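You operate a simulated robot arm through the tools that you are given. There is no shell and no other tool.

You run a simulated robot arm. Do the job below in one go: nothing can be reset, and whatever is moved stays where it is left.

Task
Latch the pine board on the trestle stand and stain its middle.
Fine: red and blue latch over the board first; load the block brush at the stain tin and lay it back. A coat counts when it lies all over at full strength: go over it till it gets no stronger.

Only the result counts: the job must be done as asked and must still hold three seconds after the hand-in. Knocking over, shifting, dropping, spilling or breaking anything else fails it.

Robot
A 7-joint arm with a two-finger parallel gripper, fixed in place. Base frame: the origin is on the floor under the middle of its stand, x ahead of it, y to its left, z up. Lengths are in cm, angles in degrees, forces in N, time in s.
With the tool pointing down near the work surface it reaches from about 20 to 74 cm from the base axis. Its first joint turns from -166.0 to 166.0 degrees. Payload 1.57 kg.
The TCP is the grasp point between the finger pads, 3 cm short of the fingertips. In the tool frame z runs along the fingers and y along their closing line. The gripper opens to 11 cm. The fingers are 2.4 cm wide and 1.2 cm thick; the gripper's body (4.8 by 11.2 cm) begins 7.8 cm behind the TCP.
Orientation is told as [roll, pitch, yaw] about the base's x, y, z axes, in that order, counted from this pose: with the fingers straight down and closing along the base's y, the tool's x points along the base's -x, its y along +y and its z along -z.

Tools
- The arm moves only by the tool nudge_tool. Its argument "commands" is a list of rows, each a list of 3 entries, a list of its own where there are three numbers: the shift along the tool's x, y, z in cm, then the turn, a rotation vector about the tool's x, y, z in degrees, then the finger opening in cm, from 0 to 11. In form: [[[dx, dy, dz], [ax, ay, az], claw], ...]. A call has 1 to 20 rows; each row shifts and turns the commanded pose from where the row before left it, along the tool's axes as they then stand. Rows are played at 5 a second. More than 5 cm and 8.6 degrees between two rows, or a gripper value outside its range, and nothing of the call is played. A pose out of reach is approached as far as the arm can. The call stops where the force on the tool passes 50 N (or 10 N more than at its start, if that is more) or the arm is blocked; 0.2 s more then pass. The fingers move at their own pace (about 4.5 cm/s each) and stop on an object; they squeeze with about 26 N. The grip force told is the motor's: it shows also when the fingers shut on nothing. Time passes only in rows, and 0.2 s behind the last, so rows that do not move let the fingers close. It gives the time, the measured TCP pose, the force on the tool (base axes), the opening and the grip force at its end, in the units of the frame above (readings bear some noise), with the torque about the TCP (base axes, N m) and any sound that the robot's microphone picked up.
- Cameras (640 x 400 px; columns grow to the right, rows downward): "scene" is fixed at [39.81, 50.02, 134.61]; the picture's right is [-0.40, 0.91, 0.00], its down [0.91, 0.40, -0.11] and it looks along [-0.10, -0.04, -0.99] (base axes); focal length 214 px, centre (320, 200). "wrist" rides on the gripper at [7, 1.6, -14.1] in the tool frame; the picture's right is [-0.23, 0.97, 0.00], its down [-0.86, -0.20, -0.48] and it looks along [-0.47, -0.11, 0.88] (tool axes); focal length 222 px, centre (320, 200). There is no depth. A picture from a camera that has moved, and an enlarged one, comes with that camera's place and axes in the base frame and with its lens.
- capture(camera): a new picture of that camera. No time passes.
- slide_trunk(by): slides the trunk up (or, below 0, down) by that many cm; the arm rides with it, the base frame stays. It gives what a move gives, with no picture.
- inspect(camera, box): a new picture of the part [left, top, right, bottom] of that camera's present view, enlarged. No time passes.
- job_done(): hands the job in; it is judged then, once.

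Nothing tells you positions but the pictures and the camera data. Unless the task says otherwise, let go and move clear before handing in.

The tools are called after ">>>" as a command line: name --argument value ..., lists and objects as JSON in quotes. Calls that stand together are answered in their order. nudge_tool: Moves the arm, as the interface text tells. Its arguments: {"type":"object","properties":{"commands":{"type":"array","items":{"type":"array"}}},"required":["commands"]} The other tools are called the same way: slide_trunk (by) moves the trunk up or down; capture (camera) takes a picture; inspect (camera, box) takes an enlarged picture of a part of a camera's view; job_done () hands the job in.

At the start:

```text
time_s: 0.0
tool_pos: [25.61, 42.01, 110.6]
orientation: [0.0, 0.0, 0.0]
contact_force: [0.5, -0.3, 0.9]
wrist_torque: [0.0, -0.03, -0.02]
grip_width: 10.99
finger_force: 0.1
trunk travel left (down, up): [-50.0, 9.0]
```

scene: 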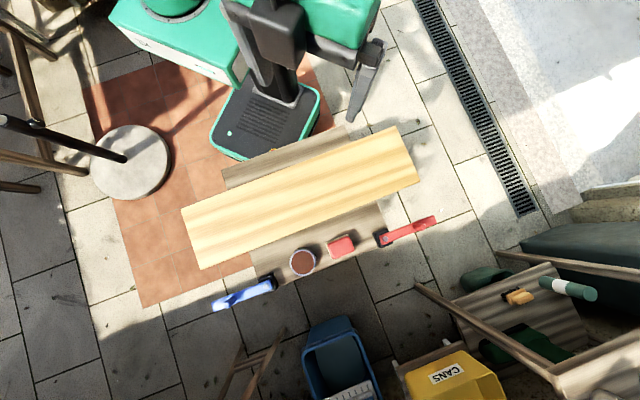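
wrist: 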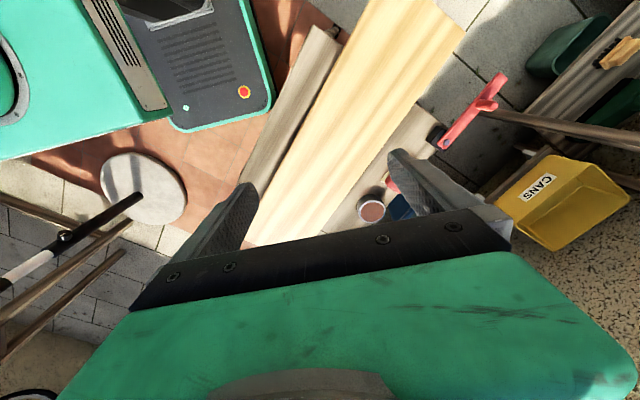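

I see a trestle stand with a pine board across it, blue and red latches on its far side, a stain tin and a red block brush. I'll look closer before I move anything.

>>> inspect --camera "scene" --box '[170, 110, 330, 320]'

>>> inspect --camera "scene" --box '[300, 110, 460, 270]'

>>> inspect --camera "scene" --box '[200, 200, 450, 320]'

>>> inspect --camera "wrist" --box '[230, 0, 520, 250]'

```text
1.90 times, centred on (250, 215) of scene
camera zoom: at [39.81, 50.02, 134.61], right [-0.4, 0.91, 0.0], down [0.91, 0.4, -0.11], along [-0.1, -0.04, -0.99], focal length 408 px, centre (453, 171)
```

zoom: 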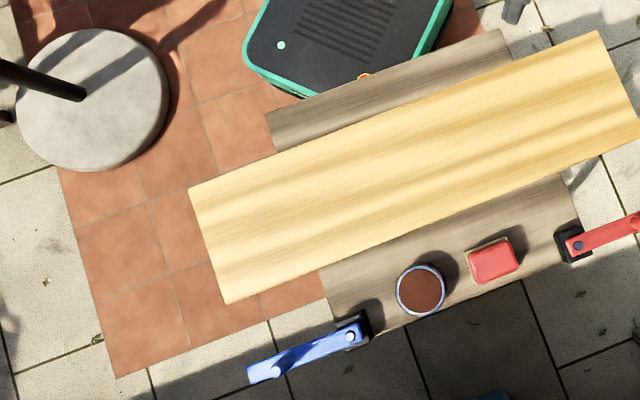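

```text
2.50 times, centred on (380, 190) of scene
camera zoom: at [39.81, 50.02, 134.61], right [-0.4, 0.91, 0.0], down [0.91, 0.4, -0.11], along [-0.1, -0.04, -0.99], focal length 536 px, centre (170, 225)
```

zoom: 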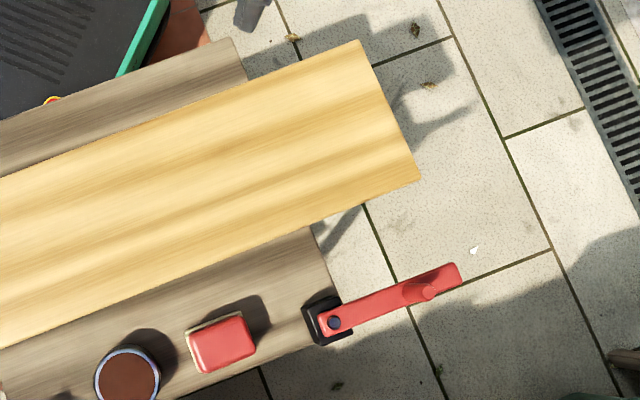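

```text
2.56 times, centred on (325, 260) of scene
camera zoom: at [39.81, 50.02, 134.61], right [-0.4, 0.91, 0.0], down [0.91, 0.4, -0.11], along [-0.1, -0.04, -0.99], focal length 549 px, centre (307, 46)
```

zoom: 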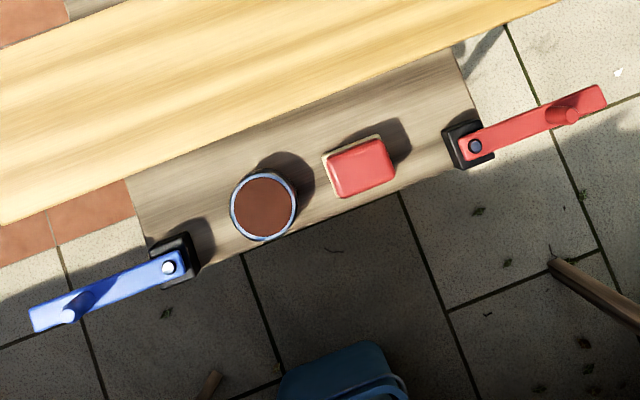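

```text
1.60 times, centred on (375, 125) of wrist
camera zoom: at [18.48, 43.6, 124.83], right [0.23, 0.97, 0.0], down [0.86, -0.2, 0.48], along [0.47, -0.11, -0.88], focal length 355 px, centre (232, 320)
```

zoom: 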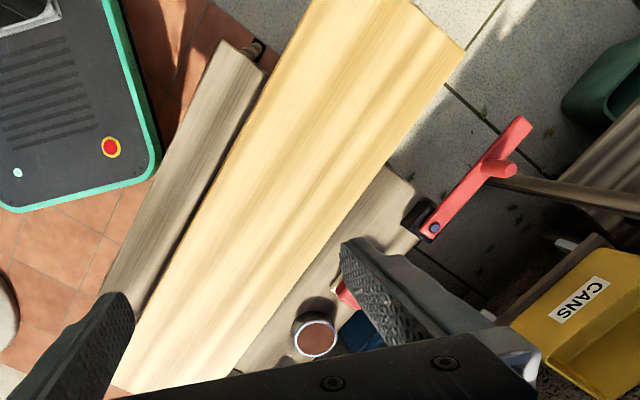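

The board lies along roughly the (-0.7, 0.7) direction, with its centre near (35, 42). Triangulating puts the tin top near (51, 50, 75.7), with the latch posts on the far side at the edge of reach. I'll lower the trunk a little and look again.

>>> slide_trunk --by -12

```text
time_s: 1.5
tool_pos: [25.54, 42.04, 98.77]
orientation: [-0.1, 0.0, 0.0]
contact_force: [-0.7, -0.4, -0.2]
wrist_torque: [-0.02, 0.03, 0.0]
grip_width: 11.0
finger_force: 0.1
trunk travel left (down, up): [-38.0, 21.0]
```

The trunk slid down cleanly and the tool is at z 98.8. Next I'll take pictures from here to triangulate heights.

>>> capture --camera "wrist"

>>> capture --camera "scene"

```text
taken
camera wrist: at [18.47, 43.59, 112.84], right [0.23, 0.97, 0.0], down [0.86, -0.2, 0.48], along [0.47, -0.11, -0.88], focal length 222 px, centre (320, 200)
```

wrist: 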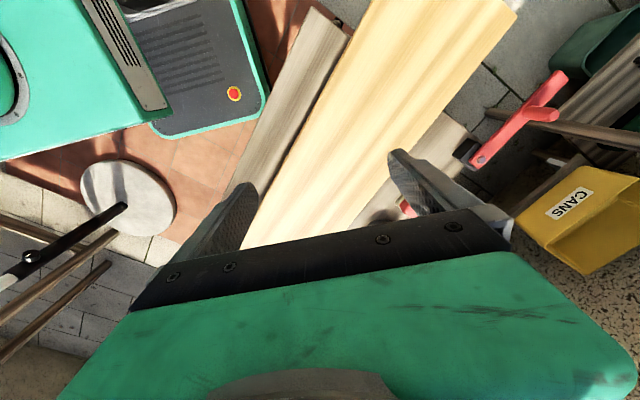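

```text
taken
```

scene: 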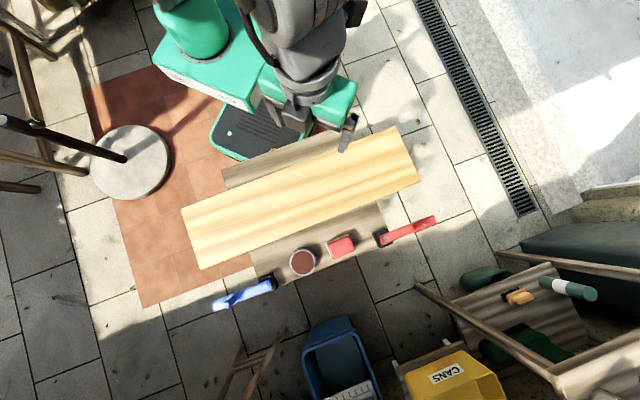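

The board and tools are unchanged. I'll yaw the gripper 45° so the wrist camera looks outward across the board at the latches, tin and brush.

>>> nudge_tool --commands '[[[0, 0, 0], [0, 0, -7.5], 11], [[0, 0, 0], [0, 0, -7.5], 11], [[0, 0, 0], [0, 0, -7.5], 11], [[0, 0, 0], [0, 0, -7.5], 11], [[0, 0, 0], [0, 0, -7.5], 11], [[0, 0, 0], [0, 0, -7.5], 11], [[0, 0, 0], [0, 0, 0], 11]]'

>>> capture --camera "wrist"

```text
time_s: 3.1
tool_pos: [25.6, 41.93, 98.77]
orientation: [-0.1, 0.1, 45.1]
contact_force: [-0.3, 0.5, -0.5]
wrist_torque: [0.01, -0.01, -0.01]
grip_width: 11.02
finger_force: 0.1
trunk travel left (down, up): [-38.0, 21.0]
```

```text
taken
camera wrist: at [19.37, 38.17, 112.84], right [-0.53, 0.85, 0.0], down [0.75, 0.46, 0.48], along [0.41, 0.25, -0.88], focal length 222 px, centre (320, 200)
```

wrist: 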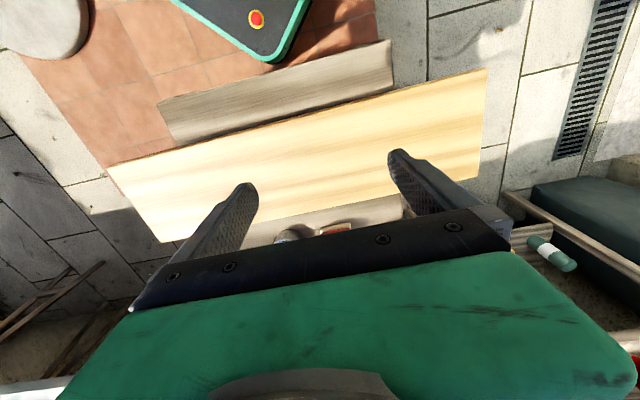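

With this yaw the gripper hides the tools, because the top of the wrist image points back at the robot. I'll turn the other way and look from several yaws.

>>> nudge_tool --commands '[[[0, 0, 0], [0, 0, 8.5], 11], [[0, 0, 0], [0, 0, 8.5], 11], [[0, 0, 0], [0, 0, 8.5], 11], [[0, 0, 0], [0, 0, 8.5], 11], [[0, 0, 0], [0, 0, 8.5], 11], [[0, 0, 0], [0, 0, 8.5], 11], [[0, 0, 0], [0, 0, 8.5], 11], [[0, 0, 0], [0, 0, 8.5], 11], [[0, 0, 0], [0, 0, 8.5], 11], [[0, 0, 0], [0, 0, 8.5], 11], [[0, 0, 0], [0, 0, 5], 11], [[0, 0, 0], [0, 0, 0], 11]]'

>>> capture --camera "wrist"

```text
time_s: 5.7
tool_pos: [25.55, 42.06, 98.7]
orientation: [0.1, 0.0, -45.0]
contact_force: [0.3, -1.1, -0.2]
wrist_torque: [0.01, -0.04, 0.0]
grip_width: 10.99
finger_force: 0.0
trunk travel left (down, up): [-38.0, 21.0]
```

```text
taken
camera wrist: at [21.68, 48.04, 112.82], right [0.85, 0.53, 0.0], down [0.46, -0.75, 0.48], along [0.25, -0.41, -0.88], focal length 222 px, centre (320, 200)
```

wrist: 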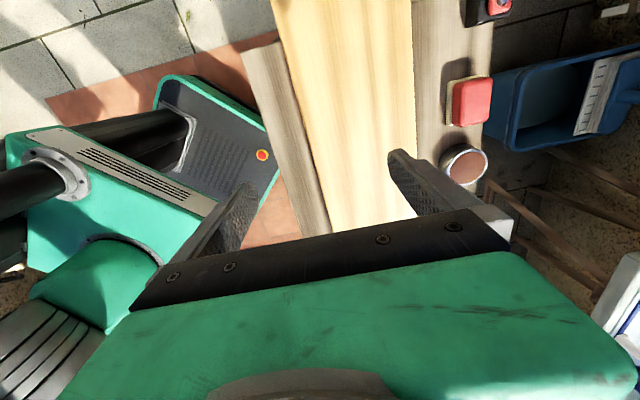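

That is a good view of the tin, brush and red post. I'll keep rotating to yaw -135 so the camera looks down from the far side.

>>> nudge_tool --commands '[[[0, 0, 0], [0, 0, 8.5], 11], [[0, 0, 0], [0, 0, 8.5], 11], [[0, 0, 0], [0, 0, 8.5], 11], [[0, 0, 0], [0, 0, 8.5], 11], [[0, 0, 0], [0, 0, 8.5], 11], [[0, 0, 0], [0, 0, 8.5], 11], [[0, 0, 0], [0, 0, 8.5], 11], [[0, 0, 0], [0, 0, 8.5], 11], [[0, 0, 0], [0, 0, 8.5], 11], [[0, 0, 0], [0, 0, 8.5], 11], [[0, 0, 0], [0, 0, 5], 11], [[0, 0, 0], [0, 0, 0], 11]]'

>>> capture --camera "wrist"

```text
time_s: 8.3
tool_pos: [25.79, 42.45, 99.34]
orientation: [0.2, 0.1, -132.1]
contact_force: [0.0, 0.0, 0.1]
wrist_torque: [0.03, -0.02, -0.01]
grip_width: 10.99
finger_force: 0.0
out of reach, approached as far as the arm can: row 8
trunk travel left (down, up): [-38.0, 21.0]
```

```text
taken
camera wrist: at [31.57, 46.51, 113.45], right [0.57, -0.82, 0.0], down [-0.72, -0.5, 0.48], along [-0.39, -0.27, -0.88], focal length 222 px, centre (320, 200)
```

wrist: 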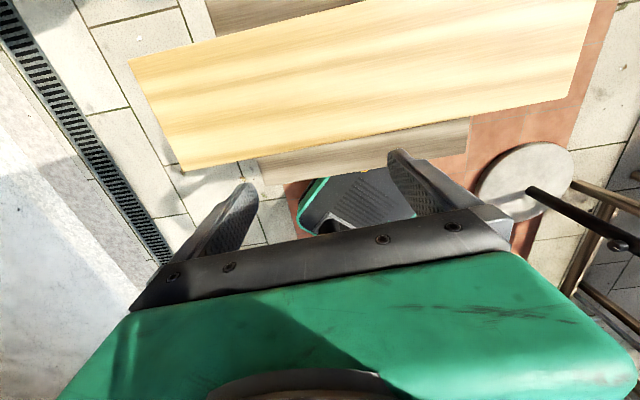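

The wrist reaches a joint limit near yaw -132, so yaw -45 is the better pose. I place the board centre near (34.5, 42.2) with its top near z 72.6. I'll rotate back and shift outward to see the brush, tin and latches from above.

>>> nudge_tool --commands '[[[0, 0, 0], [0, 0, -8.5], 11], [[0, 0, 0], [0, 0, -8.5], 11], [[0, 0, 0], [0, 0, -8.5], 11], [[0, 0, 0], [0, 0, -8.5], 11], [[0, 0, 0], [0, 0, -8.5], 11], [[0, 0, 0], [0, 0, -8.5], 11], [[0, 0, 0], [0, 0, -8.5], 11], [[0, 0, 0], [0, 0, -8.5], 11], [[0, 0, 0], [0, 0, -8.5], 11], [[0, 0, 0], [0, 0, -8.5], 11], [[0, 0, 0], [0, 0, -2.1], 11], [[-1, 4, 0], [0, 0, 0], 11], [[-1, 4, 0], [0, 0, 0], 11], [[-1, 4, 0], [0, 0, 0], 11], [[-1, 4, 0], [0, 0, 0], 11], [[0, 2, 0], [0, 0, 0], 11], [[0, 0, 0], [0, 0, 0], 11]]'

>>> capture --camera "wrist"

```text
time_s: 11.9
tool_pos: [41.33, 52.44, 99.21]
orientation: [0.0, -0.2, -44.8]
contact_force: [-0.9, 0.3, 0.0]
wrist_torque: [-0.06, 0.01, 0.0]
grip_width: 11.0
finger_force: 0.0
trunk travel left (down, up): [-38.0, 21.0]
```

```text
taken
camera wrist: at [37.45, 58.51, 113.35], right [0.85, 0.53, 0.0], down [0.46, -0.74, 0.48], along [0.26, -0.41, -0.88], focal length 222 px, centre (320, 200)
```

wrist: 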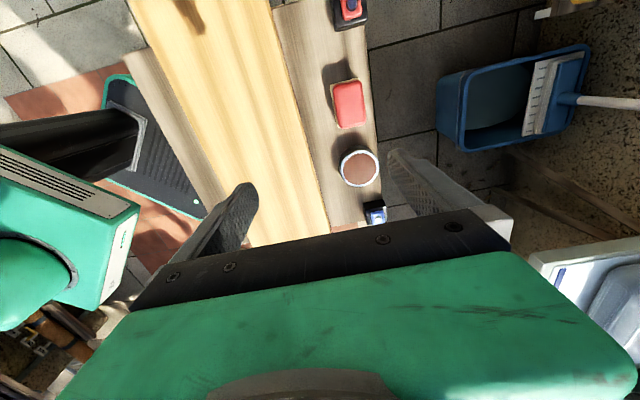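

Now the tin, the brush and both latch posts are in view. I'll zoom in on them.

>>> inspect --camera "wrist" --box '[300, 60, 420, 135]'

>>> inspect --camera "wrist" --box '[310, 130, 430, 230]'

>>> inspect --camera "wrist" --box '[130, 0, 370, 150]'

>>> inspect --camera "scene" --box '[190, 120, 420, 264]'

```text
5.33 times, centred on (360, 98) of wrist
camera zoom: at [37.45, 58.51, 113.35], right [0.85, 0.53, 0.0], down [0.46, -0.74, 0.48], along [0.26, -0.41, -0.88], focal length 1185 px, centre (107, 747)
```

zoom: 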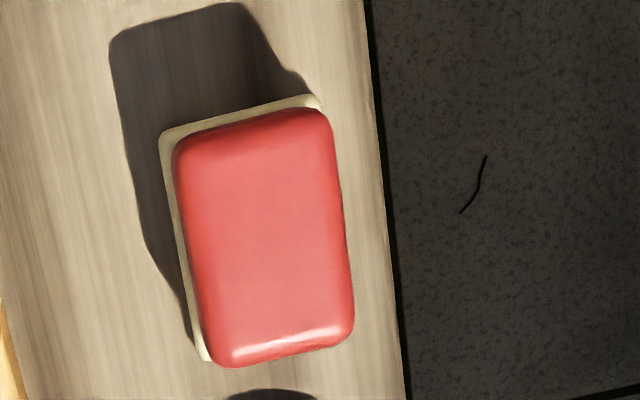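

```text
4.00 times, centred on (370, 180) of wrist
camera zoom: at [37.45, 58.51, 113.35], right [0.85, 0.53, 0.0], down [0.46, -0.74, 0.48], along [0.26, -0.41, -0.88], focal length 888 px, centre (120, 280)
```

zoom: 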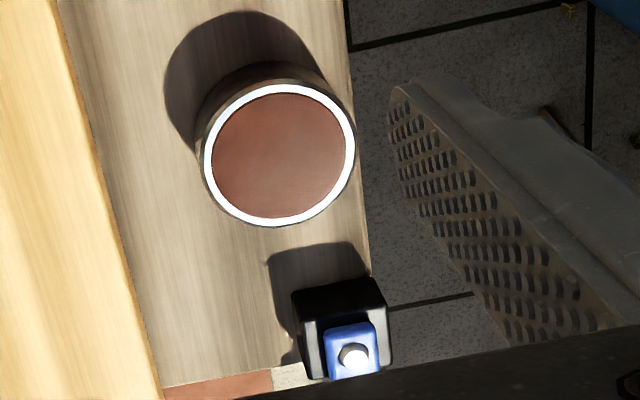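

```text
2.67 times, centred on (250, 75) of wrist
camera zoom: at [37.45, 58.51, 113.35], right [0.85, 0.53, 0.0], down [0.46, -0.74, 0.48], along [0.26, -0.41, -0.88], focal length 592 px, centre (507, 533)
```

zoom: 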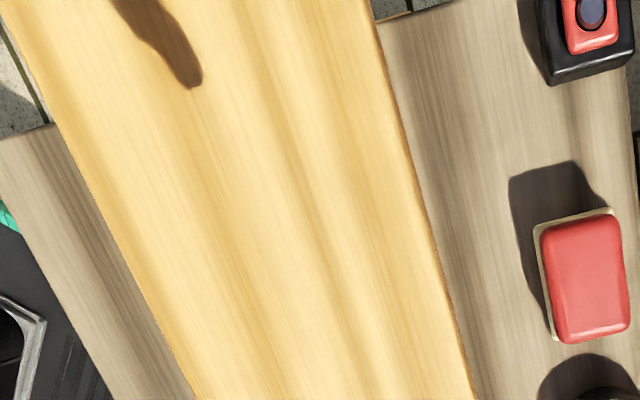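

```text
2.78 times, centred on (305, 192) of scene
camera zoom: at [39.81, 50.02, 134.61], right [-0.4, 0.91, 0.0], down [0.91, 0.4, -0.11], along [-0.1, -0.04, -0.99], focal length 596 px, centre (362, 222)
```

zoom: 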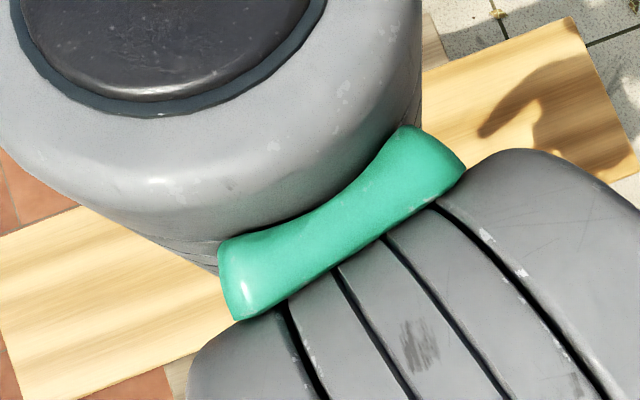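

The levers sit at about z 76.5, with upright knobs topping out near z 81. Red's knob is near (30, 74) and blue's near (66.4, 37.8), each about 9 cm from its pivot. Both are beyond tool-down reach, so I'll tilt the tool outward to grip them, taking red first.

>>> nudge_tool --commands '[[[0, 0, 0], [0, 0, -8.06], 11], [[0, 0, 0], [0, 0, -8.06], 11], [[0, 0, 0], [0, 0, -8.06], 11], [[0, 0, 0], [0, 0, -8.06], 11], [[0, 0, 0], [0, 0, -8.06], 11], [[0, 0, 0], [0, 0, -8.06], 11], [[0, 0, 0], [0, 0, -8.06], 11], [[0, 0, 0], [0, 0, -8.06], 11], [[0, 0, 0], [0, 0, -8.06], 11], [[0, 0, 0], [0, 0, -8.06], 11], [[0, 0, 0], [0, 0, -8.06], 11], [[0, 0, 0], [0, 0, -8.06], 11], [[0, 0, 0], [0, 0, -8.06], 11], [[0, 0, 0], [0, 0, -8.06], 11], [[-0.8, 4.45, 0], [0, 0, 0], 11], [[-0.8, 4.45, 0], [0, 0, 0], 11], [[-0.8, 4.45, 0], [0, 0, 0], 11], [[-0.8, 4.45, 0], [0, 0, 0], 11], [[0, 0, 0], [0, 0, 0], 11]]'

>>> capture --camera "wrist"

>>> capture --camera "scene"

```text
time_s: 15.9
tool_pos: [26.6, 60.49, 98.97]
orientation: [-0.2, 0.0, 67.9]
contact_force: [-0.7, -0.4, 0.4]
wrist_torque: [0.03, 0.0, 0.01]
grip_width: 11.02
finger_force: 0.1
out of reach, approached as far as the arm can: row 17, 18
trunk travel left (down, up): [-38.0, 21.0]
```

```text
taken
camera wrist: at [22.34, 54.5, 113.06], right [-0.82, 0.58, 0.0], down [0.5, 0.72, 0.48], along [0.28, 0.39, -0.88], focal length 222 px, centre (320, 200)
```

wrist: 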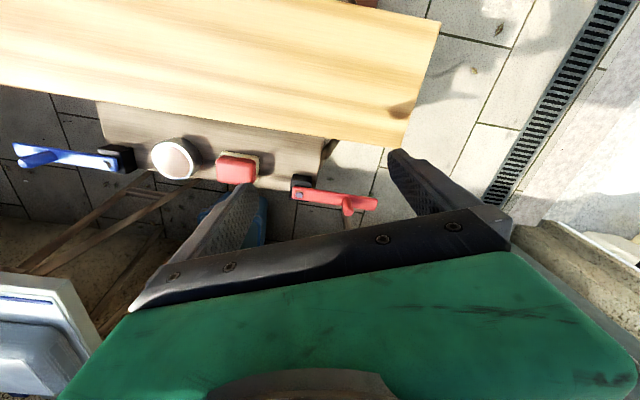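

```text
taken
```

scene: 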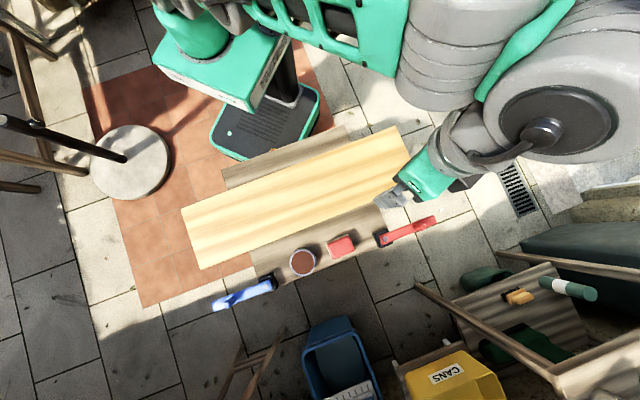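

At this height the tool-down reach ends near 66 cm, so I'll have to work lower or tilted. The view of both latches is good, so I'll zoom in on the knobs.

>>> inspect --camera "wrist" --box '[270, 160, 400, 240]'

>>> inspect --camera "wrist" --box '[0, 120, 150, 215]'

>>> inspect --camera "wrist" --box '[130, 110, 280, 205]'

```text
4.92 times, centred on (335, 200) of wrist
camera zoom: at [22.34, 54.5, 113.06], right [-0.82, 0.58, 0.0], down [0.5, 0.72, 0.48], along [0.28, 0.39, -0.88], focal length 1094 px, centre (246, 200)
```

zoom: 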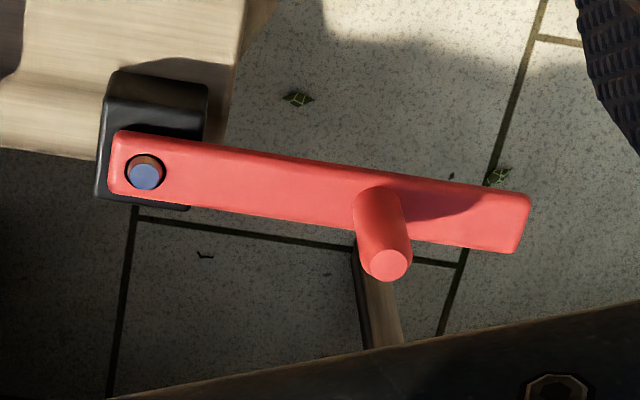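

```text
4.21 times, centred on (75, 168) of wrist
camera zoom: at [22.34, 54.5, 113.06], right [-0.82, 0.58, 0.0], down [0.5, 0.72, 0.48], along [0.28, 0.39, -0.88], focal length 935 px, centre (1352, 337)
```

zoom: 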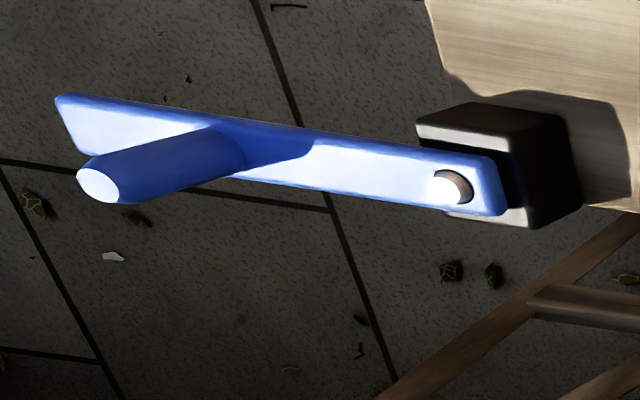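

```text
4.21 times, centred on (205, 158) of wrist
camera zoom: at [22.34, 54.5, 113.06], right [-0.82, 0.58, 0.0], down [0.5, 0.72, 0.48], along [0.28, 0.39, -0.88], focal length 935 px, centre (804, 379)
```

zoom: 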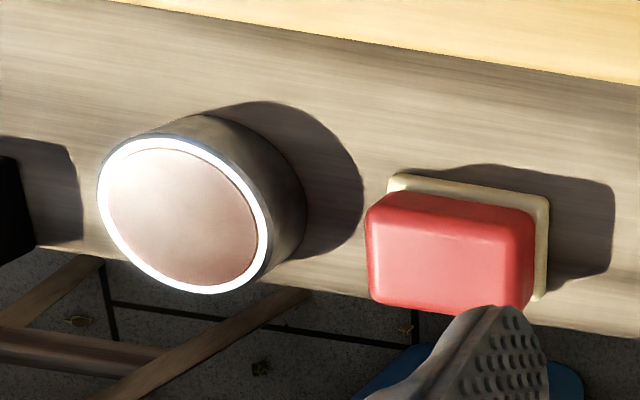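

Red's knob centre is near (30.0, 74.0), from z 76 to about 80.5, and its pivot is near (36.4, 67.9). Blue's knob is near (67, 37.4) with its pivot near (60.2, 43.8). I'll tilt the tool 30° outward and lower it to test reach.

>>> nudge_tool --commands '[[[0, 0, 0], [0, -7.5, 0], 6], [[0, 0, 0], [0, -7.5, 0], 6], [[0, 0, 0], [0, -7.5, 0], 6], [[0, 0, 0], [0, -7.5, 0], 6], [[1.5, 0, 2.6], [0, 0, 0], 6], [[1.5, 0, 2.6], [0, 0, 0], 6], [[1.5, 0, 2.6], [0, 0, 0], 6], [[0, 0, 0], [0, 0, 0], 6]]'

>>> capture --camera "wrist"

>>> capture --camera "scene"

```text
time_s: 17.7
tool_pos: [28.13, 64.1, 95.52]
orientation: [-0.2, -25.2, 68.1]
contact_force: [0.4, -0.1, 0.4]
wrist_torque: [-0.01, 0.01, -0.02]
grip_width: 5.98
finger_force: 0.1
out of reach, approached as far as the arm can: row 2, 4, 5, 6, 7
trunk travel left (down, up): [-38.0, 21.0]
```

```text
taken
camera wrist: at [21.84, 53.32, 105.35], right [-0.83, 0.56, 0.09], down [0.4, 0.45, 0.8], along [0.4, 0.7, -0.6], focal length 222 px, centre (320, 200)
```

wrist: 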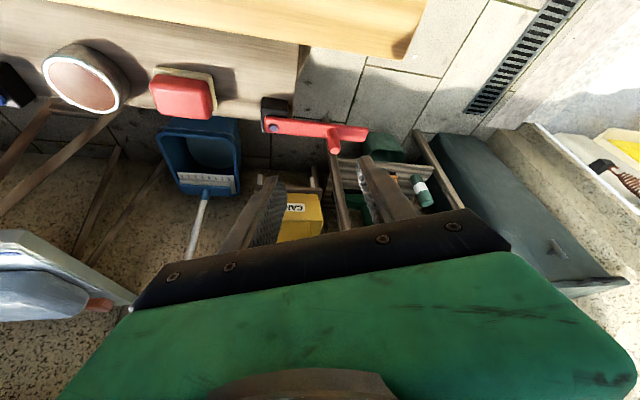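

```text
taken
```

scene: 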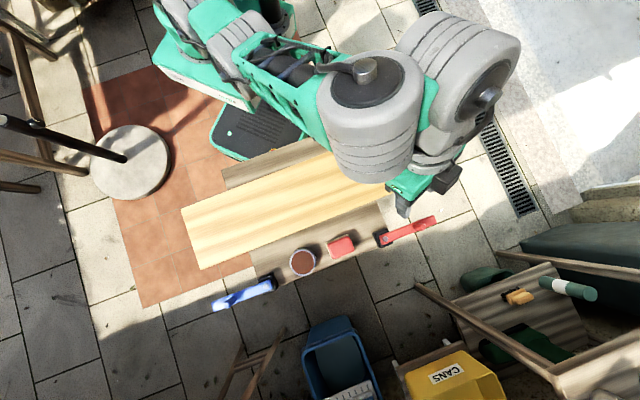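

The arm fell short of the commanded pose, ending higher and farther out at tilt 25°. Before going on, I'll check its posture in the scene view.

>>> inspect --camera "scene" --box '[140, 0, 540, 240]'

```text
1.60 times, centred on (340, 120) of scene
camera zoom: at [39.81, 50.02, 134.61], right [-0.4, 0.91, 0.0], down [0.91, 0.4, -0.11], along [-0.1, -0.04, -0.99], focal length 343 px, centre (288, 328)
```

zoom: 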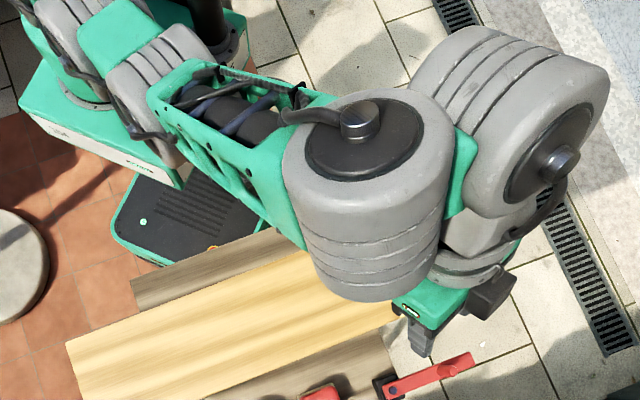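

The sideways elbow posture limits tilting at this yaw. A better option is yaw about -22 to -60, with the fingers closing radially. Then the outer finger alone can hook behind a knob from above, so I'll back in, untilt and turn.

>>> nudge_tool --commands '[[[2.1, 0, -2.6], [0, 0, 0], 11], [[2.1, 0, -2.6], [0, 0, 0], 11], [[0, 0, 0], [0, 8.4, 0], 11], [[0, 0, 0], [0, 8.4, 0], 11], [[0, 0, 0], [0, 8.4, 0], 11], [[0, 0, 0], [0, 0, 0], 11]]'

```text
time_s: 19.1
tool_pos: [26.33, 61.08, 98.97]
orientation: [-0.4, -1.3, 67.9]
contact_force: [0.7, 0.7, -0.9]
wrist_torque: [-0.02, 0.07, -0.01]
grip_width: 11.0
finger_force: 0.0
out of reach, approached as far as the arm can: row 1, 2, 5
trunk travel left (down, up): [-38.0, 21.0]
```

>>> nudge_tool --commands '[[[3, 0, 0], [0, 0, 0], 11], [[3, 0, 0], [0, 0, 0], 11], [[0, 0, 0], [0, 0, 8.2], 11], [[0, 0, 0], [0, 0, 8.2], 11], [[0, 0, 0], [0, 0, 8.2], 11], [[0, 0, 0], [0, 0, 8.2], 11], [[0, 0, 0], [0, 0, 8.2], 11], [[0, 0, 0], [0, 0, 8.2], 11], [[0, 0, 0], [0, 0, 8.2], 11], [[0, 0, 0], [0, 0, 8.2], 11], [[0, 0, 0], [0, 0, 8.2], 11], [[0, 0, 0], [0, 0, 8.2], 11], [[0, 0, 0], [0, 0, 8.2], 11], [[0, 0, 0], [0, 0, 0], 11]]'

>>> capture --camera "scene"

>>> capture --camera "wrist"

```text
time_s: 22.1
tool_pos: [24.09, 55.55, 98.93]
orientation: [1.4, -0.4, -22.4]
contact_force: [-0.3, 0.7, 0.1]
wrist_torque: [0.01, 0.01, -0.03]
grip_width: 11.0
finger_force: 0.1
trunk travel left (down, up): [-38.0, 21.0]
```

```text
taken
```

scene: 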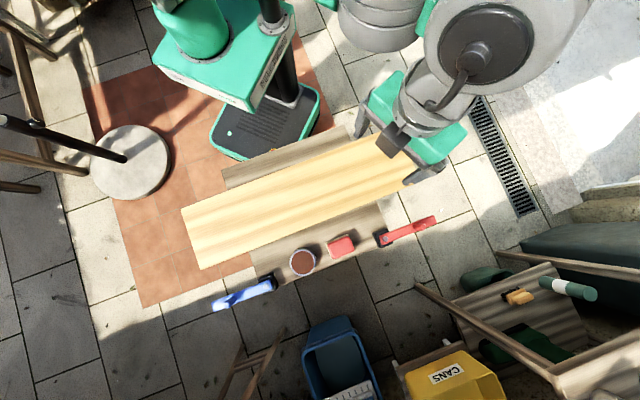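

```text
taken
camera wrist: at [17.99, 59.38, 113.04], right [0.58, 0.81, 0.03], down [0.71, -0.52, 0.48], along [0.4, -0.26, -0.88], focal length 222 px, centre (320, 200)
```

wrist: 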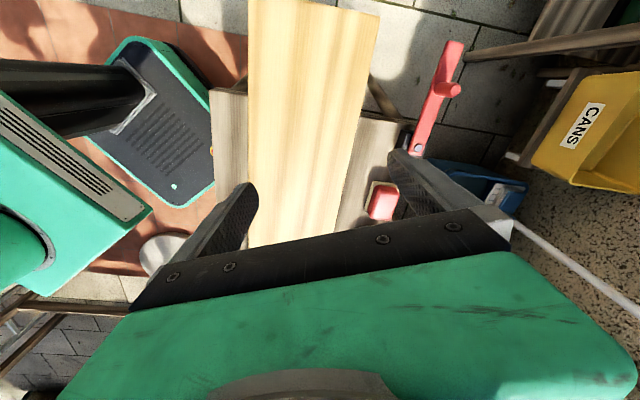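

Posture is fine here. I'll lower to z 86, with fingertips above the knobs, and move outward to test how far the tool reaches.

>>> nudge_tool --commands '[[[0, 0, 4.3], [0, 0, 0], 11], [[0, 0, 4.3], [0, 0, 0], 11], [[0, 0, 4.2], [0, 0, 0], 11], [[0.4, 3, 0], [0, 0, 0], 11], [[0.4, 3, 0], [0, 0, 0], 11], [[0.4, 3, 0], [0, 0, 0], 11], [[0.4, 3, 0], [0, 0, 0], 11], [[0, 2, 0], [0, 0, 0], 11], [[0, 0, 0], [0, 0, 0], 11]]'

>>> capture --camera "wrist"

>>> capture --camera "scene"

```text
time_s: 24.1
tool_pos: [26.59, 64.7, 86.4]
orientation: [1.4, -0.4, -22.3]
contact_force: [-0.6, -0.6, 0.2]
wrist_torque: [0.01, 0.0, 0.02]
grip_width: 11.03
finger_force: 0.1
out of reach, approached as far as the arm can: row 7, 8
trunk travel left (down, up): [-38.0, 21.0]
```

```text
taken
camera wrist: at [20.43, 68.42, 100.52], right [0.58, 0.81, 0.03], down [0.71, -0.52, 0.48], along [0.4, -0.26, -0.88], focal length 222 px, centre (320, 200)
```

wrist: 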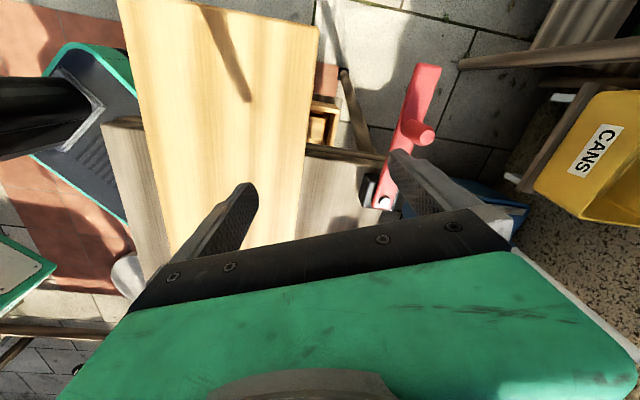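

```text
taken
```

scene: 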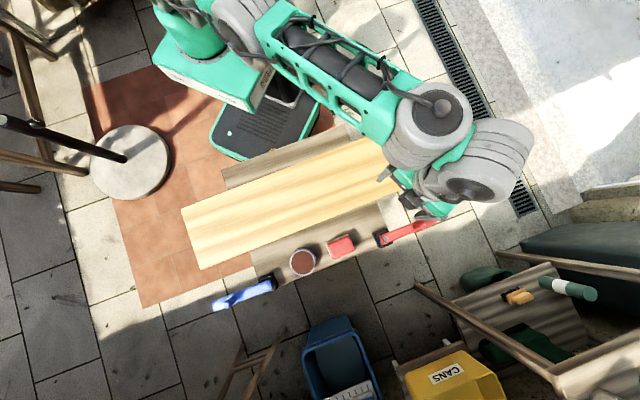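

The arm is nearly straight at r 70 with the wrist still above the shoulder. Raising the trunk a little and tilting outward should buy the remaining few centimetres, so I'll try the tilt here.

>>> nudge_tool --commands '[[[0, -1, 0], [0, 0, 0], 11], [[0, 0, 0], [-8, 0, 0], 11], [[0, 0, 0], [-8, 0, 0], 11], [[0, 0, 0], [0, 0, 0], 11]]'

>>> slide_trunk --by 6

```text
time_s: 25.1
tool_pos: [26.19, 64.17, 86.43]
orientation: [15.0, -0.4, -22.4]
contact_force: [1.1, -0.7, 0.5]
wrist_torque: [-0.01, 0.0, -0.01]
grip_width: 11.0
finger_force: 0.0
out of reach, approached as far as the arm can: row 3
trunk travel left (down, up): [-38.0, 21.0]
```

```text
time_s: 26.1
tool_pos: [26.09, 64.11, 92.54]
orientation: [14.9, -0.4, -22.3]
contact_force: [0.8, 0.0, -0.9]
wrist_torque: [-0.05, -0.04, 0.0]
grip_width: 10.99
finger_force: 0.0
trunk travel left (down, up): [-44.0, 15.0]
```

The tilt stalls because the wrist is folded sideways, with its offset pointing along the board. I'll bring the arm back in near the starting pose so it can refold, and look at the posture.

>>> nudge_tool --commands '[[[0, -2, 0], [7.5, 0, 0], 11], [[0, -2, 0], [7.5, 0, 0], 11], [[0, -4, 0], [0, 0, 0], 11], [[0, -4, 0], [0, 0, 0], 11], [[0, -4, 0], [0, 0, 0], 11], [[0, -4, 0], [0, 0, 0], 11], [[0, -4, 0], [0, 0, 0], 11], [[0, 0, 0], [0, 0, 0], 11]]'

>>> capture --camera "scene"

```text
time_s: 27.9
tool_pos: [16.62, 43.1, 95.0]
orientation: [-0.3, -0.3, -22.3]
contact_force: [-0.6, -0.6, 0.2]
wrist_torque: [0.02, 0.0, 0.0]
grip_width: 11.0
finger_force: 0.0
out of reach, approached as far as the arm can: row 4, 5, 6
trunk travel left (down, up): [-44.0, 15.0]
```

```text
taken
```

scene: 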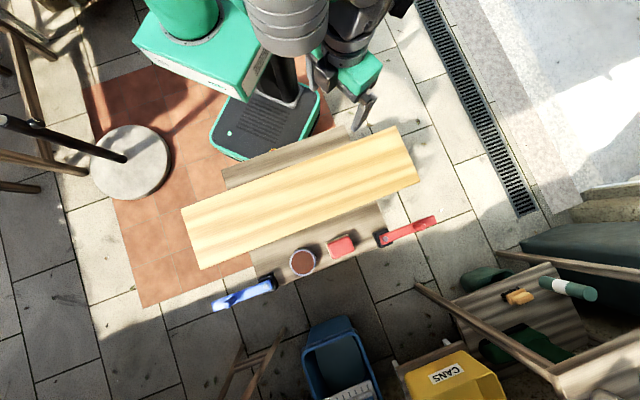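

>>> inspect --camera "scene" --box '[130, 0, 450, 170]'

>>> capture --camera "wrist"

```text
2.00 times, centred on (290, 85) of scene
camera zoom: at [39.81, 50.02, 134.61], right [-0.4, 0.91, 0.0], down [0.91, 0.4, -0.11], along [-0.1, -0.04, -0.99], focal length 429 px, centre (380, 430)
```

zoom: 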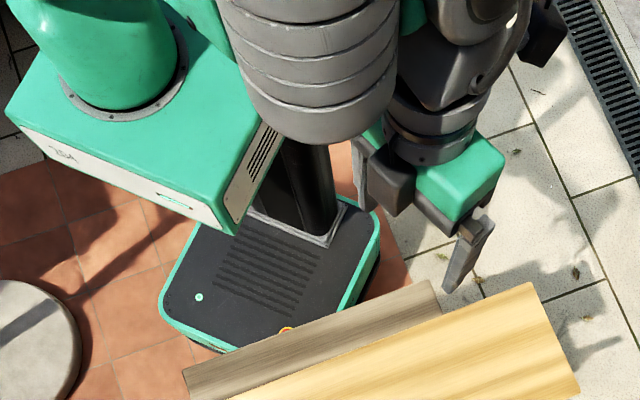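

```text
taken
camera wrist: at [10.7, 47.38, 109.02], right [0.58, 0.81, 0.0], down [0.71, -0.51, 0.48], along [0.39, -0.28, -0.87], focal length 222 px, centre (320, 200)
```

wrist: 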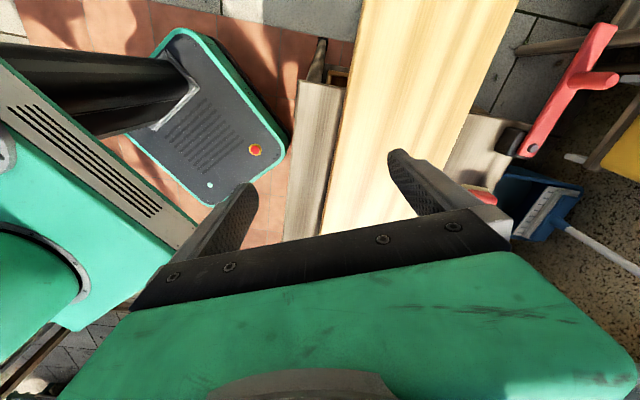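

The arm is folded normally enough now. With the trunk level better matched, I'll go out again at z about 85 and measure the reach along the red latch direction.

>>> nudge_tool --commands '[[[0, 4, 2], [0, 0, 0], 11], [[0, 4, 2], [0, 0, 0], 11], [[0, 4, 2], [0, 0, 0], 11], [[0, 4, 2], [0, 0, 0], 11], [[0, 4, 2], [0, 0, 0], 11], [[0, 3, 0], [0, 0, 0], 11], [[0, 2, 0], [0, 0, 0], 11], [[0, 2, 0], [0, 0, 0], 11], [[0, 2, 0], [0, 0, 0], 11], [[0, 0, 0], [0, 0, 0], 11]]'

>>> capture --camera "scene"

>>> capture --camera "wrist"

```text
time_s: 30.1
tool_pos: [25.59, 65.53, 86.28]
orientation: [-0.1, -0.3, -22.3]
contact_force: [0.3, 0.0, 0.2]
wrist_torque: [0.04, -0.01, -0.03]
grip_width: 11.0
finger_force: 0.0
out of reach, approached as far as the arm can: row 1, 7, 8, 9
trunk travel left (down, up): [-44.0, 15.0]
```

```text
taken
```

scene: 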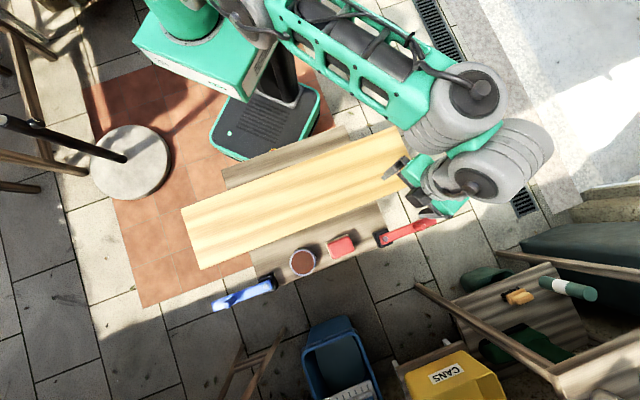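

```text
taken
camera wrist: at [19.61, 69.66, 100.4], right [0.58, 0.81, 0.0], down [0.71, -0.51, 0.48], along [0.39, -0.28, -0.88], focal length 222 px, centre (320, 200)
```

wrist: 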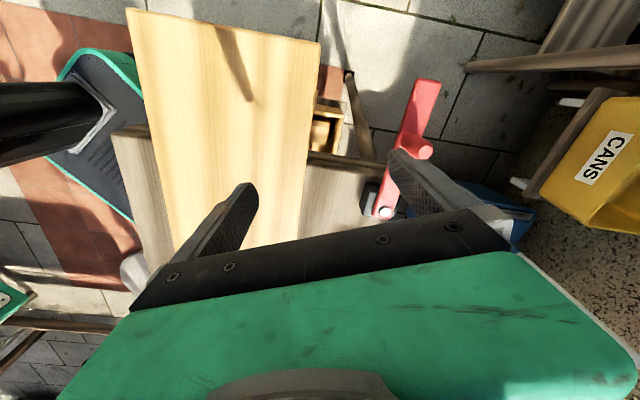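

The wrist offset is pointing sideways, so reach is being lost. I'll return to the starting arm pose at yaw 0 and compare the posture with the first pictures.

>>> nudge_tool --commands '[[[-1.48, -3.62, -3.1], [0, 0, 0], 11], [[-1.48, -3.62, -3.1], [0, 0, 0], 11], [[-1.48, -3.62, -3.1], [0, 0, 0], 11], [[-1.48, -3.62, -3.1], [0, 0, 0], 11], [[-1.48, -3.62, -3.1], [0, 0, 0], 11], [[-1.48, -3.62, -3.0], [0, 0, 0], 11], [[0, 0, 0], [0, 0, -7.43], 11], [[0, 0, 0], [0, 0, -7.43], 11], [[0, 0, 0], [0, 0, -7.43], 11], [[0, 0, 0], [0, 0, 0], 11]]'

>>> slide_trunk --by -6

>>> capture --camera "scene"

```text
time_s: 32.3
tool_pos: [25.45, 42.05, 104.87]
orientation: [-0.2, -0.4, 0.1]
contact_force: [0.7, -0.2, -0.4]
wrist_torque: [0.0, -0.02, -0.02]
grip_width: 11.0
finger_force: 0.1
trunk travel left (down, up): [-44.0, 15.0]
```

```text
time_s: 33.3
tool_pos: [25.39, 42.15, 98.91]
orientation: [-0.3, -0.4, 0.0]
contact_force: [0.2, -0.2, -0.8]
wrist_torque: [-0.01, 0.03, 0.01]
grip_width: 11.0
finger_force: 0.2
trunk travel left (down, up): [-38.0, 21.0]
```

```text
taken
```

scene: 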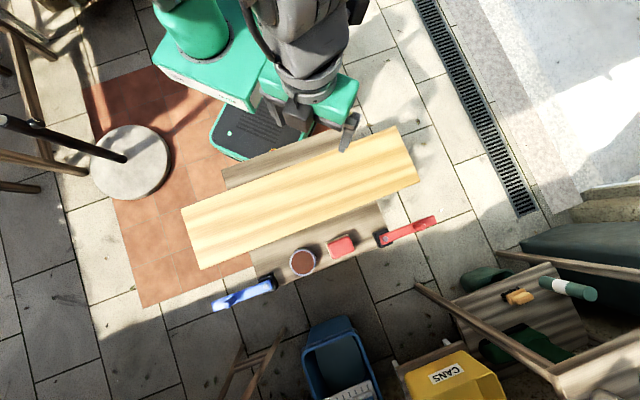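

The posture returns to the starting one here, so the folding is repeatable. I'll turn to yaw 60, in line with the radial direction, while still close in. Then I'll check the wrist before going outward.

>>> nudge_tool --commands '[[[0, 0, 0], [0, 0, -7.5], 11], [[0, 0, 0], [0, 0, -7.5], 11], [[0, 0, 0], [0, 0, -7.5], 11], [[0, 0, 0], [0, 0, -7.5], 11], [[0, 0, 0], [0, 0, -7.5], 11], [[0, 0, 0], [0, 0, -7.5], 11], [[0, 0, 0], [0, 0, -7.5], 11], [[0, 0, 0], [0, 0, -7.5], 11], [[0, 0, 0], [0, 0, 0], 11]]'

>>> inspect --camera "scene" --box '[130, 0, 450, 170]'

```text
time_s: 35.3
tool_pos: [25.42, 42.11, 98.95]
orientation: [-0.3, -0.1, 60.1]
contact_force: [-0.3, 0.8, 0.1]
wrist_torque: [0.0, -0.03, -0.01]
grip_width: 10.98
finger_force: 0.2
trunk travel left (down, up): [-38.0, 21.0]
```

```text
2.00 times, centred on (290, 85) of scene
camera zoom: at [39.81, 50.02, 134.61], right [-0.4, 0.91, 0.0], down [0.91, 0.4, -0.11], along [-0.1, -0.04, -0.99], focal length 429 px, centre (380, 430)
```

zoom: 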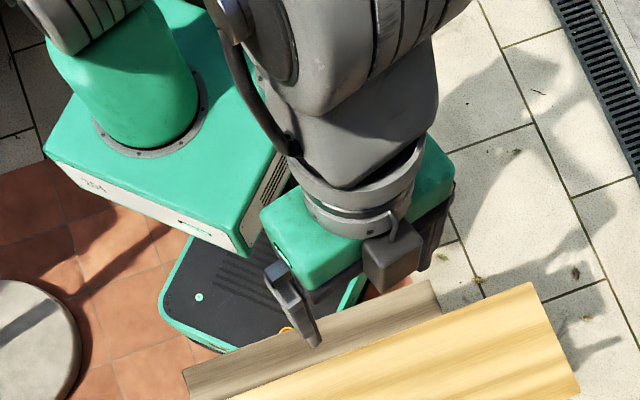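

>>> nudge_tool --commands '[[[-2.56, 2.3, 2.5], [0, 0, -2], 11], [[-2.56, 2.3, 2.5], [0, 0, -2], 11], [[-2.56, 2.3, 2.5], [0, 0, -2], 11], [[-2.56, 2.3, 2.5], [0, 0, -2], 11], [[-2, 0, 0], [0, 0, 0], 11], [[-2, 0, 0], [0, 0, 0], 11], [[-2, 0, 0], [0, 0, 0], 11], [[-2, 0, 0], [0, 0, 0], 11], [[-2, 0, 0], [0, 0, 0], 11], [[0, 0, 0], [0, 0, 0], 11]]'

>>> inspect --camera "scene" --box '[140, 0, 540, 240]'

```text
time_s: 37.5
tool_pos: [25.55, 64.13, 88.77]
orientation: [-0.4, 0.0, 67.9]
contact_force: [-0.6, 0.3, -0.3]
wrist_torque: [0.03, 0.01, 0.0]
grip_width: 10.99
finger_force: 0.1
out of reach, approached as far as the arm can: row 9
trunk travel left (down, up): [-38.0, 21.0]
```

```text
1.60 times, centred on (340, 120) of scene
camera zoom: at [39.81, 50.02, 134.61], right [-0.4, 0.91, 0.0], down [0.91, 0.4, -0.11], along [-0.1, -0.04, -0.99], focal length 343 px, centre (288, 328)
```

zoom: 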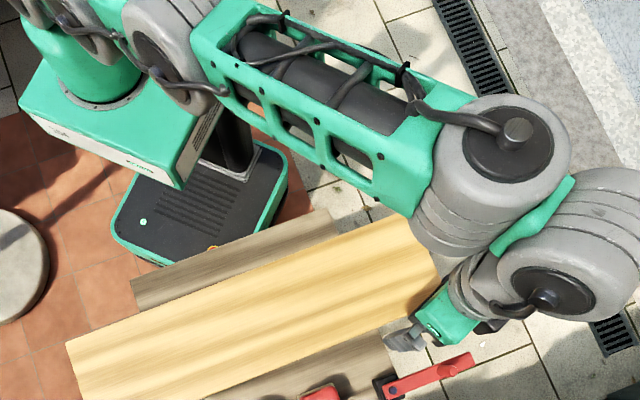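

At yaw 68 the reach is about 69 cm at z 88.8. I'll draw in a little, raise the trunk to level the shoulder with the wrist, and see how far the tool can tilt.

>>> nudge_tool --commands '[[[3, 0, 0], [0, 0, 0], 8], [[3, 0, 0], [0, 0, 0], 8], [[0, 0, 0], [0, -8, 0], 8], [[0, 0, 0], [0, -8, 0], 8], [[0, 0, 0], [0, -8, 0], 8], [[0, 0, 0], [0, 0, 0], 8]]'

>>> inspect --camera "scene" --box '[140, 0, 540, 240]'

```text
time_s: 38.9
tool_pos: [23.3, 58.66, 88.64]
orientation: [-0.4, -24.0, 68.1]
contact_force: [0.7, 0.2, 0.4]
wrist_torque: [0.01, 0.02, 0.02]
grip_width: 8.03
finger_force: 0.1
trunk travel left (down, up): [-38.0, 21.0]
```

```text
1.60 times, centred on (340, 120) of scene
camera zoom: at [39.81, 50.02, 134.61], right [-0.4, 0.91, 0.0], down [0.91, 0.4, -0.11], along [-0.1, -0.04, -0.99], focal length 343 px, centre (288, 328)
```

zoom: 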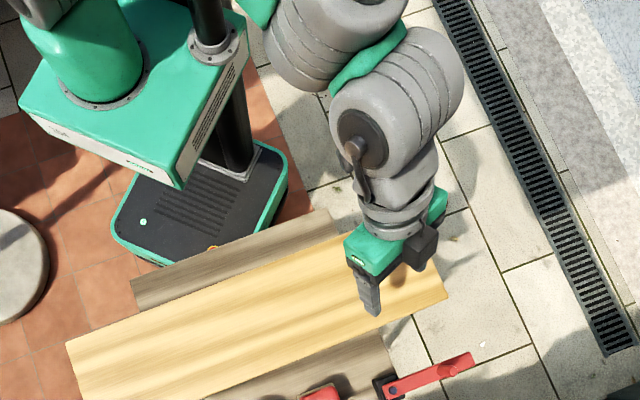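

The arm folded well this time: tilt 24° with no limits flagged and the wrist in line. I'll move outward along the red radial, keeping the height.

>>> nudge_tool --commands '[[[-2.74, 0, 1.22], [0, 0, 0], 6], [[-2.74, 0, 1.22], [0, 0, 0], 6], [[-2.74, 0, 1.22], [0, 0, 0], 6], [[-2.74, 0, 1.22], [0, 0, 0], 6], [[-1.83, 0, 0.81], [0, 0, 0], 6], [[0, 0, 0], [0, 0, 0], 6]]'

>>> capture --camera "wrist"

>>> capture --camera "scene"

```text
time_s: 40.3
tool_pos: [28.69, 71.67, 88.68]
orientation: [-0.4, -23.9, 68.1]
contact_force: [0.5, 0.0, 0.6]
wrist_torque: [0.01, -0.01, 0.01]
grip_width: 6.0
finger_force: 0.0
trunk travel left (down, up): [-38.0, 21.0]
```

```text
taken
camera wrist: at [22.4, 61.03, 98.78], right [-0.83, 0.56, 0.09], down [0.4, 0.47, 0.79], along [0.4, 0.68, -0.61], focal length 222 px, centre (320, 200)
```

wrist: 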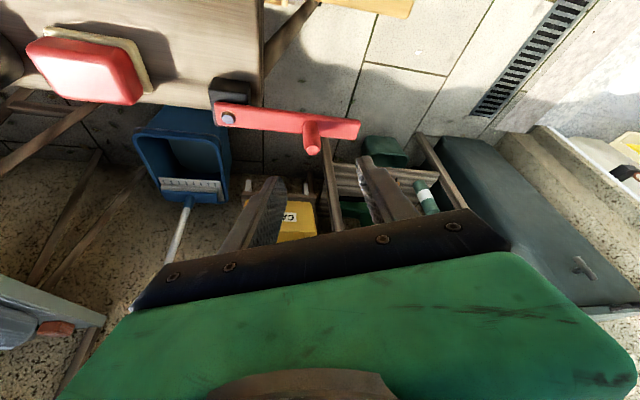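

```text
taken
```

scene: 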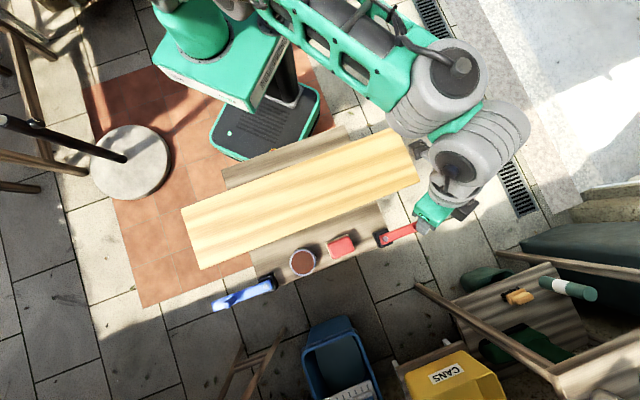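

I'm at r 77 with no limits, and this view agrees with the red knob at about (29.9, 73.7). I'll move over it and come partway down to check alignment.

>>> nudge_tool --commands '[[[-2.4, -0.3, 1.07], [0, 0, 0], 5], [[1.2, 0, 2.7], [0, 0, 0], 5], [[1.1, 0, 2.5], [0, 0, 0], 5], [[0, 0, 0], [0, 0, 0], 5]]'

>>> capture --camera "wrist"

>>> inspect --camera "scene" --box '[370, 180, 470, 260]'

```text
time_s: 41.3
tool_pos: [29.72, 73.71, 82.83]
orientation: [-0.4, -24.1, 68.1]
contact_force: [-1.0, -0.5, -0.4]
wrist_torque: [0.01, 0.0, -0.01]
grip_width: 5.01
finger_force: 0.0
out of reach, approached as far as the arm can: row 1
trunk travel left (down, up): [-38.0, 21.0]
```

```text
taken
camera wrist: at [23.42, 63.02, 92.98], right [-0.83, 0.56, 0.09], down [0.4, 0.47, 0.79], along [0.4, 0.68, -0.61], focal length 222 px, centre (320, 200)
```

wrist: 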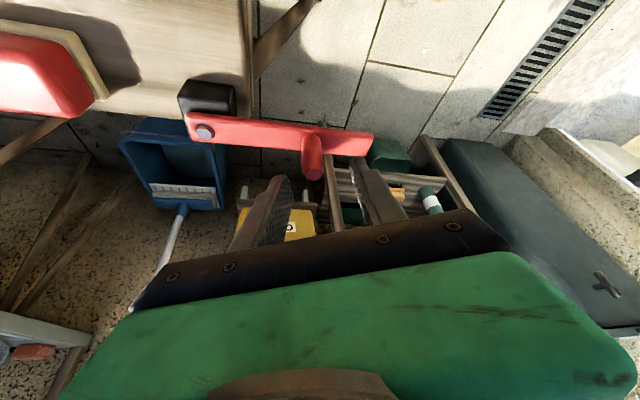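

```text
5.00 times, centred on (420, 220) of scene
camera zoom: at [39.81, 50.02, 134.61], right [-0.4, 0.91, 0.0], down [0.91, 0.4, -0.11], along [-0.1, -0.04, -0.99], focal length 1072 px, centre (-180, 100)
```

zoom: 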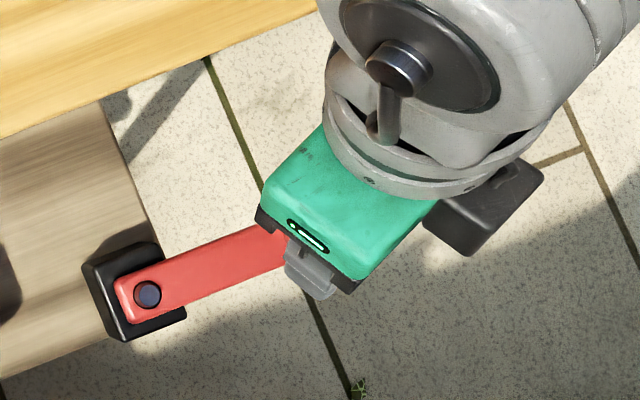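

The knob sits between the fingers, about 0.3 cm off centre. I'll correct that, descend to z about 80 and close on the knob.

>>> nudge_tool --commands '[[[0.55, -0.3, 1.2], [0, 0, 0], 5], [[0.55, 0, 1.2], [0, 0, 0], 5], [[0, 0, 0], [0, 0, 0], 5]]'

>>> capture --camera "wrist"

```text
time_s: 42.1
tool_pos: [29.87, 73.56, 80.24]
orientation: [-0.3, -23.9, 68.2]
contact_force: [0.0, -0.3, 0.0]
wrist_torque: [-0.01, 0.01, 0.0]
grip_width: 5.02
finger_force: 0.1
trunk travel left (down, up): [-38.0, 21.0]
```

```text
taken
camera wrist: at [23.67, 62.84, 90.4], right [-0.83, 0.56, 0.09], down [0.4, 0.47, 0.79], along [0.4, 0.68, -0.61], focal length 222 px, centre (320, 200)
```

wrist: 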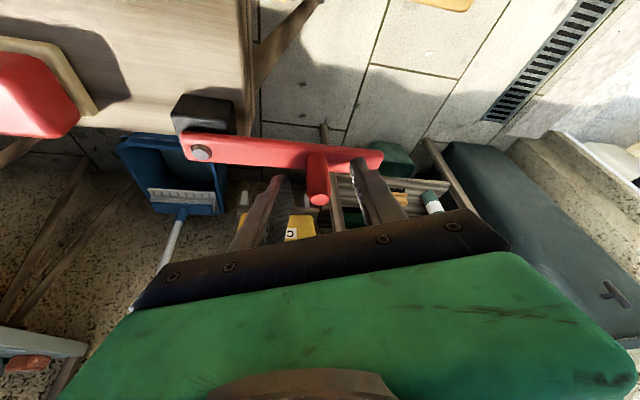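

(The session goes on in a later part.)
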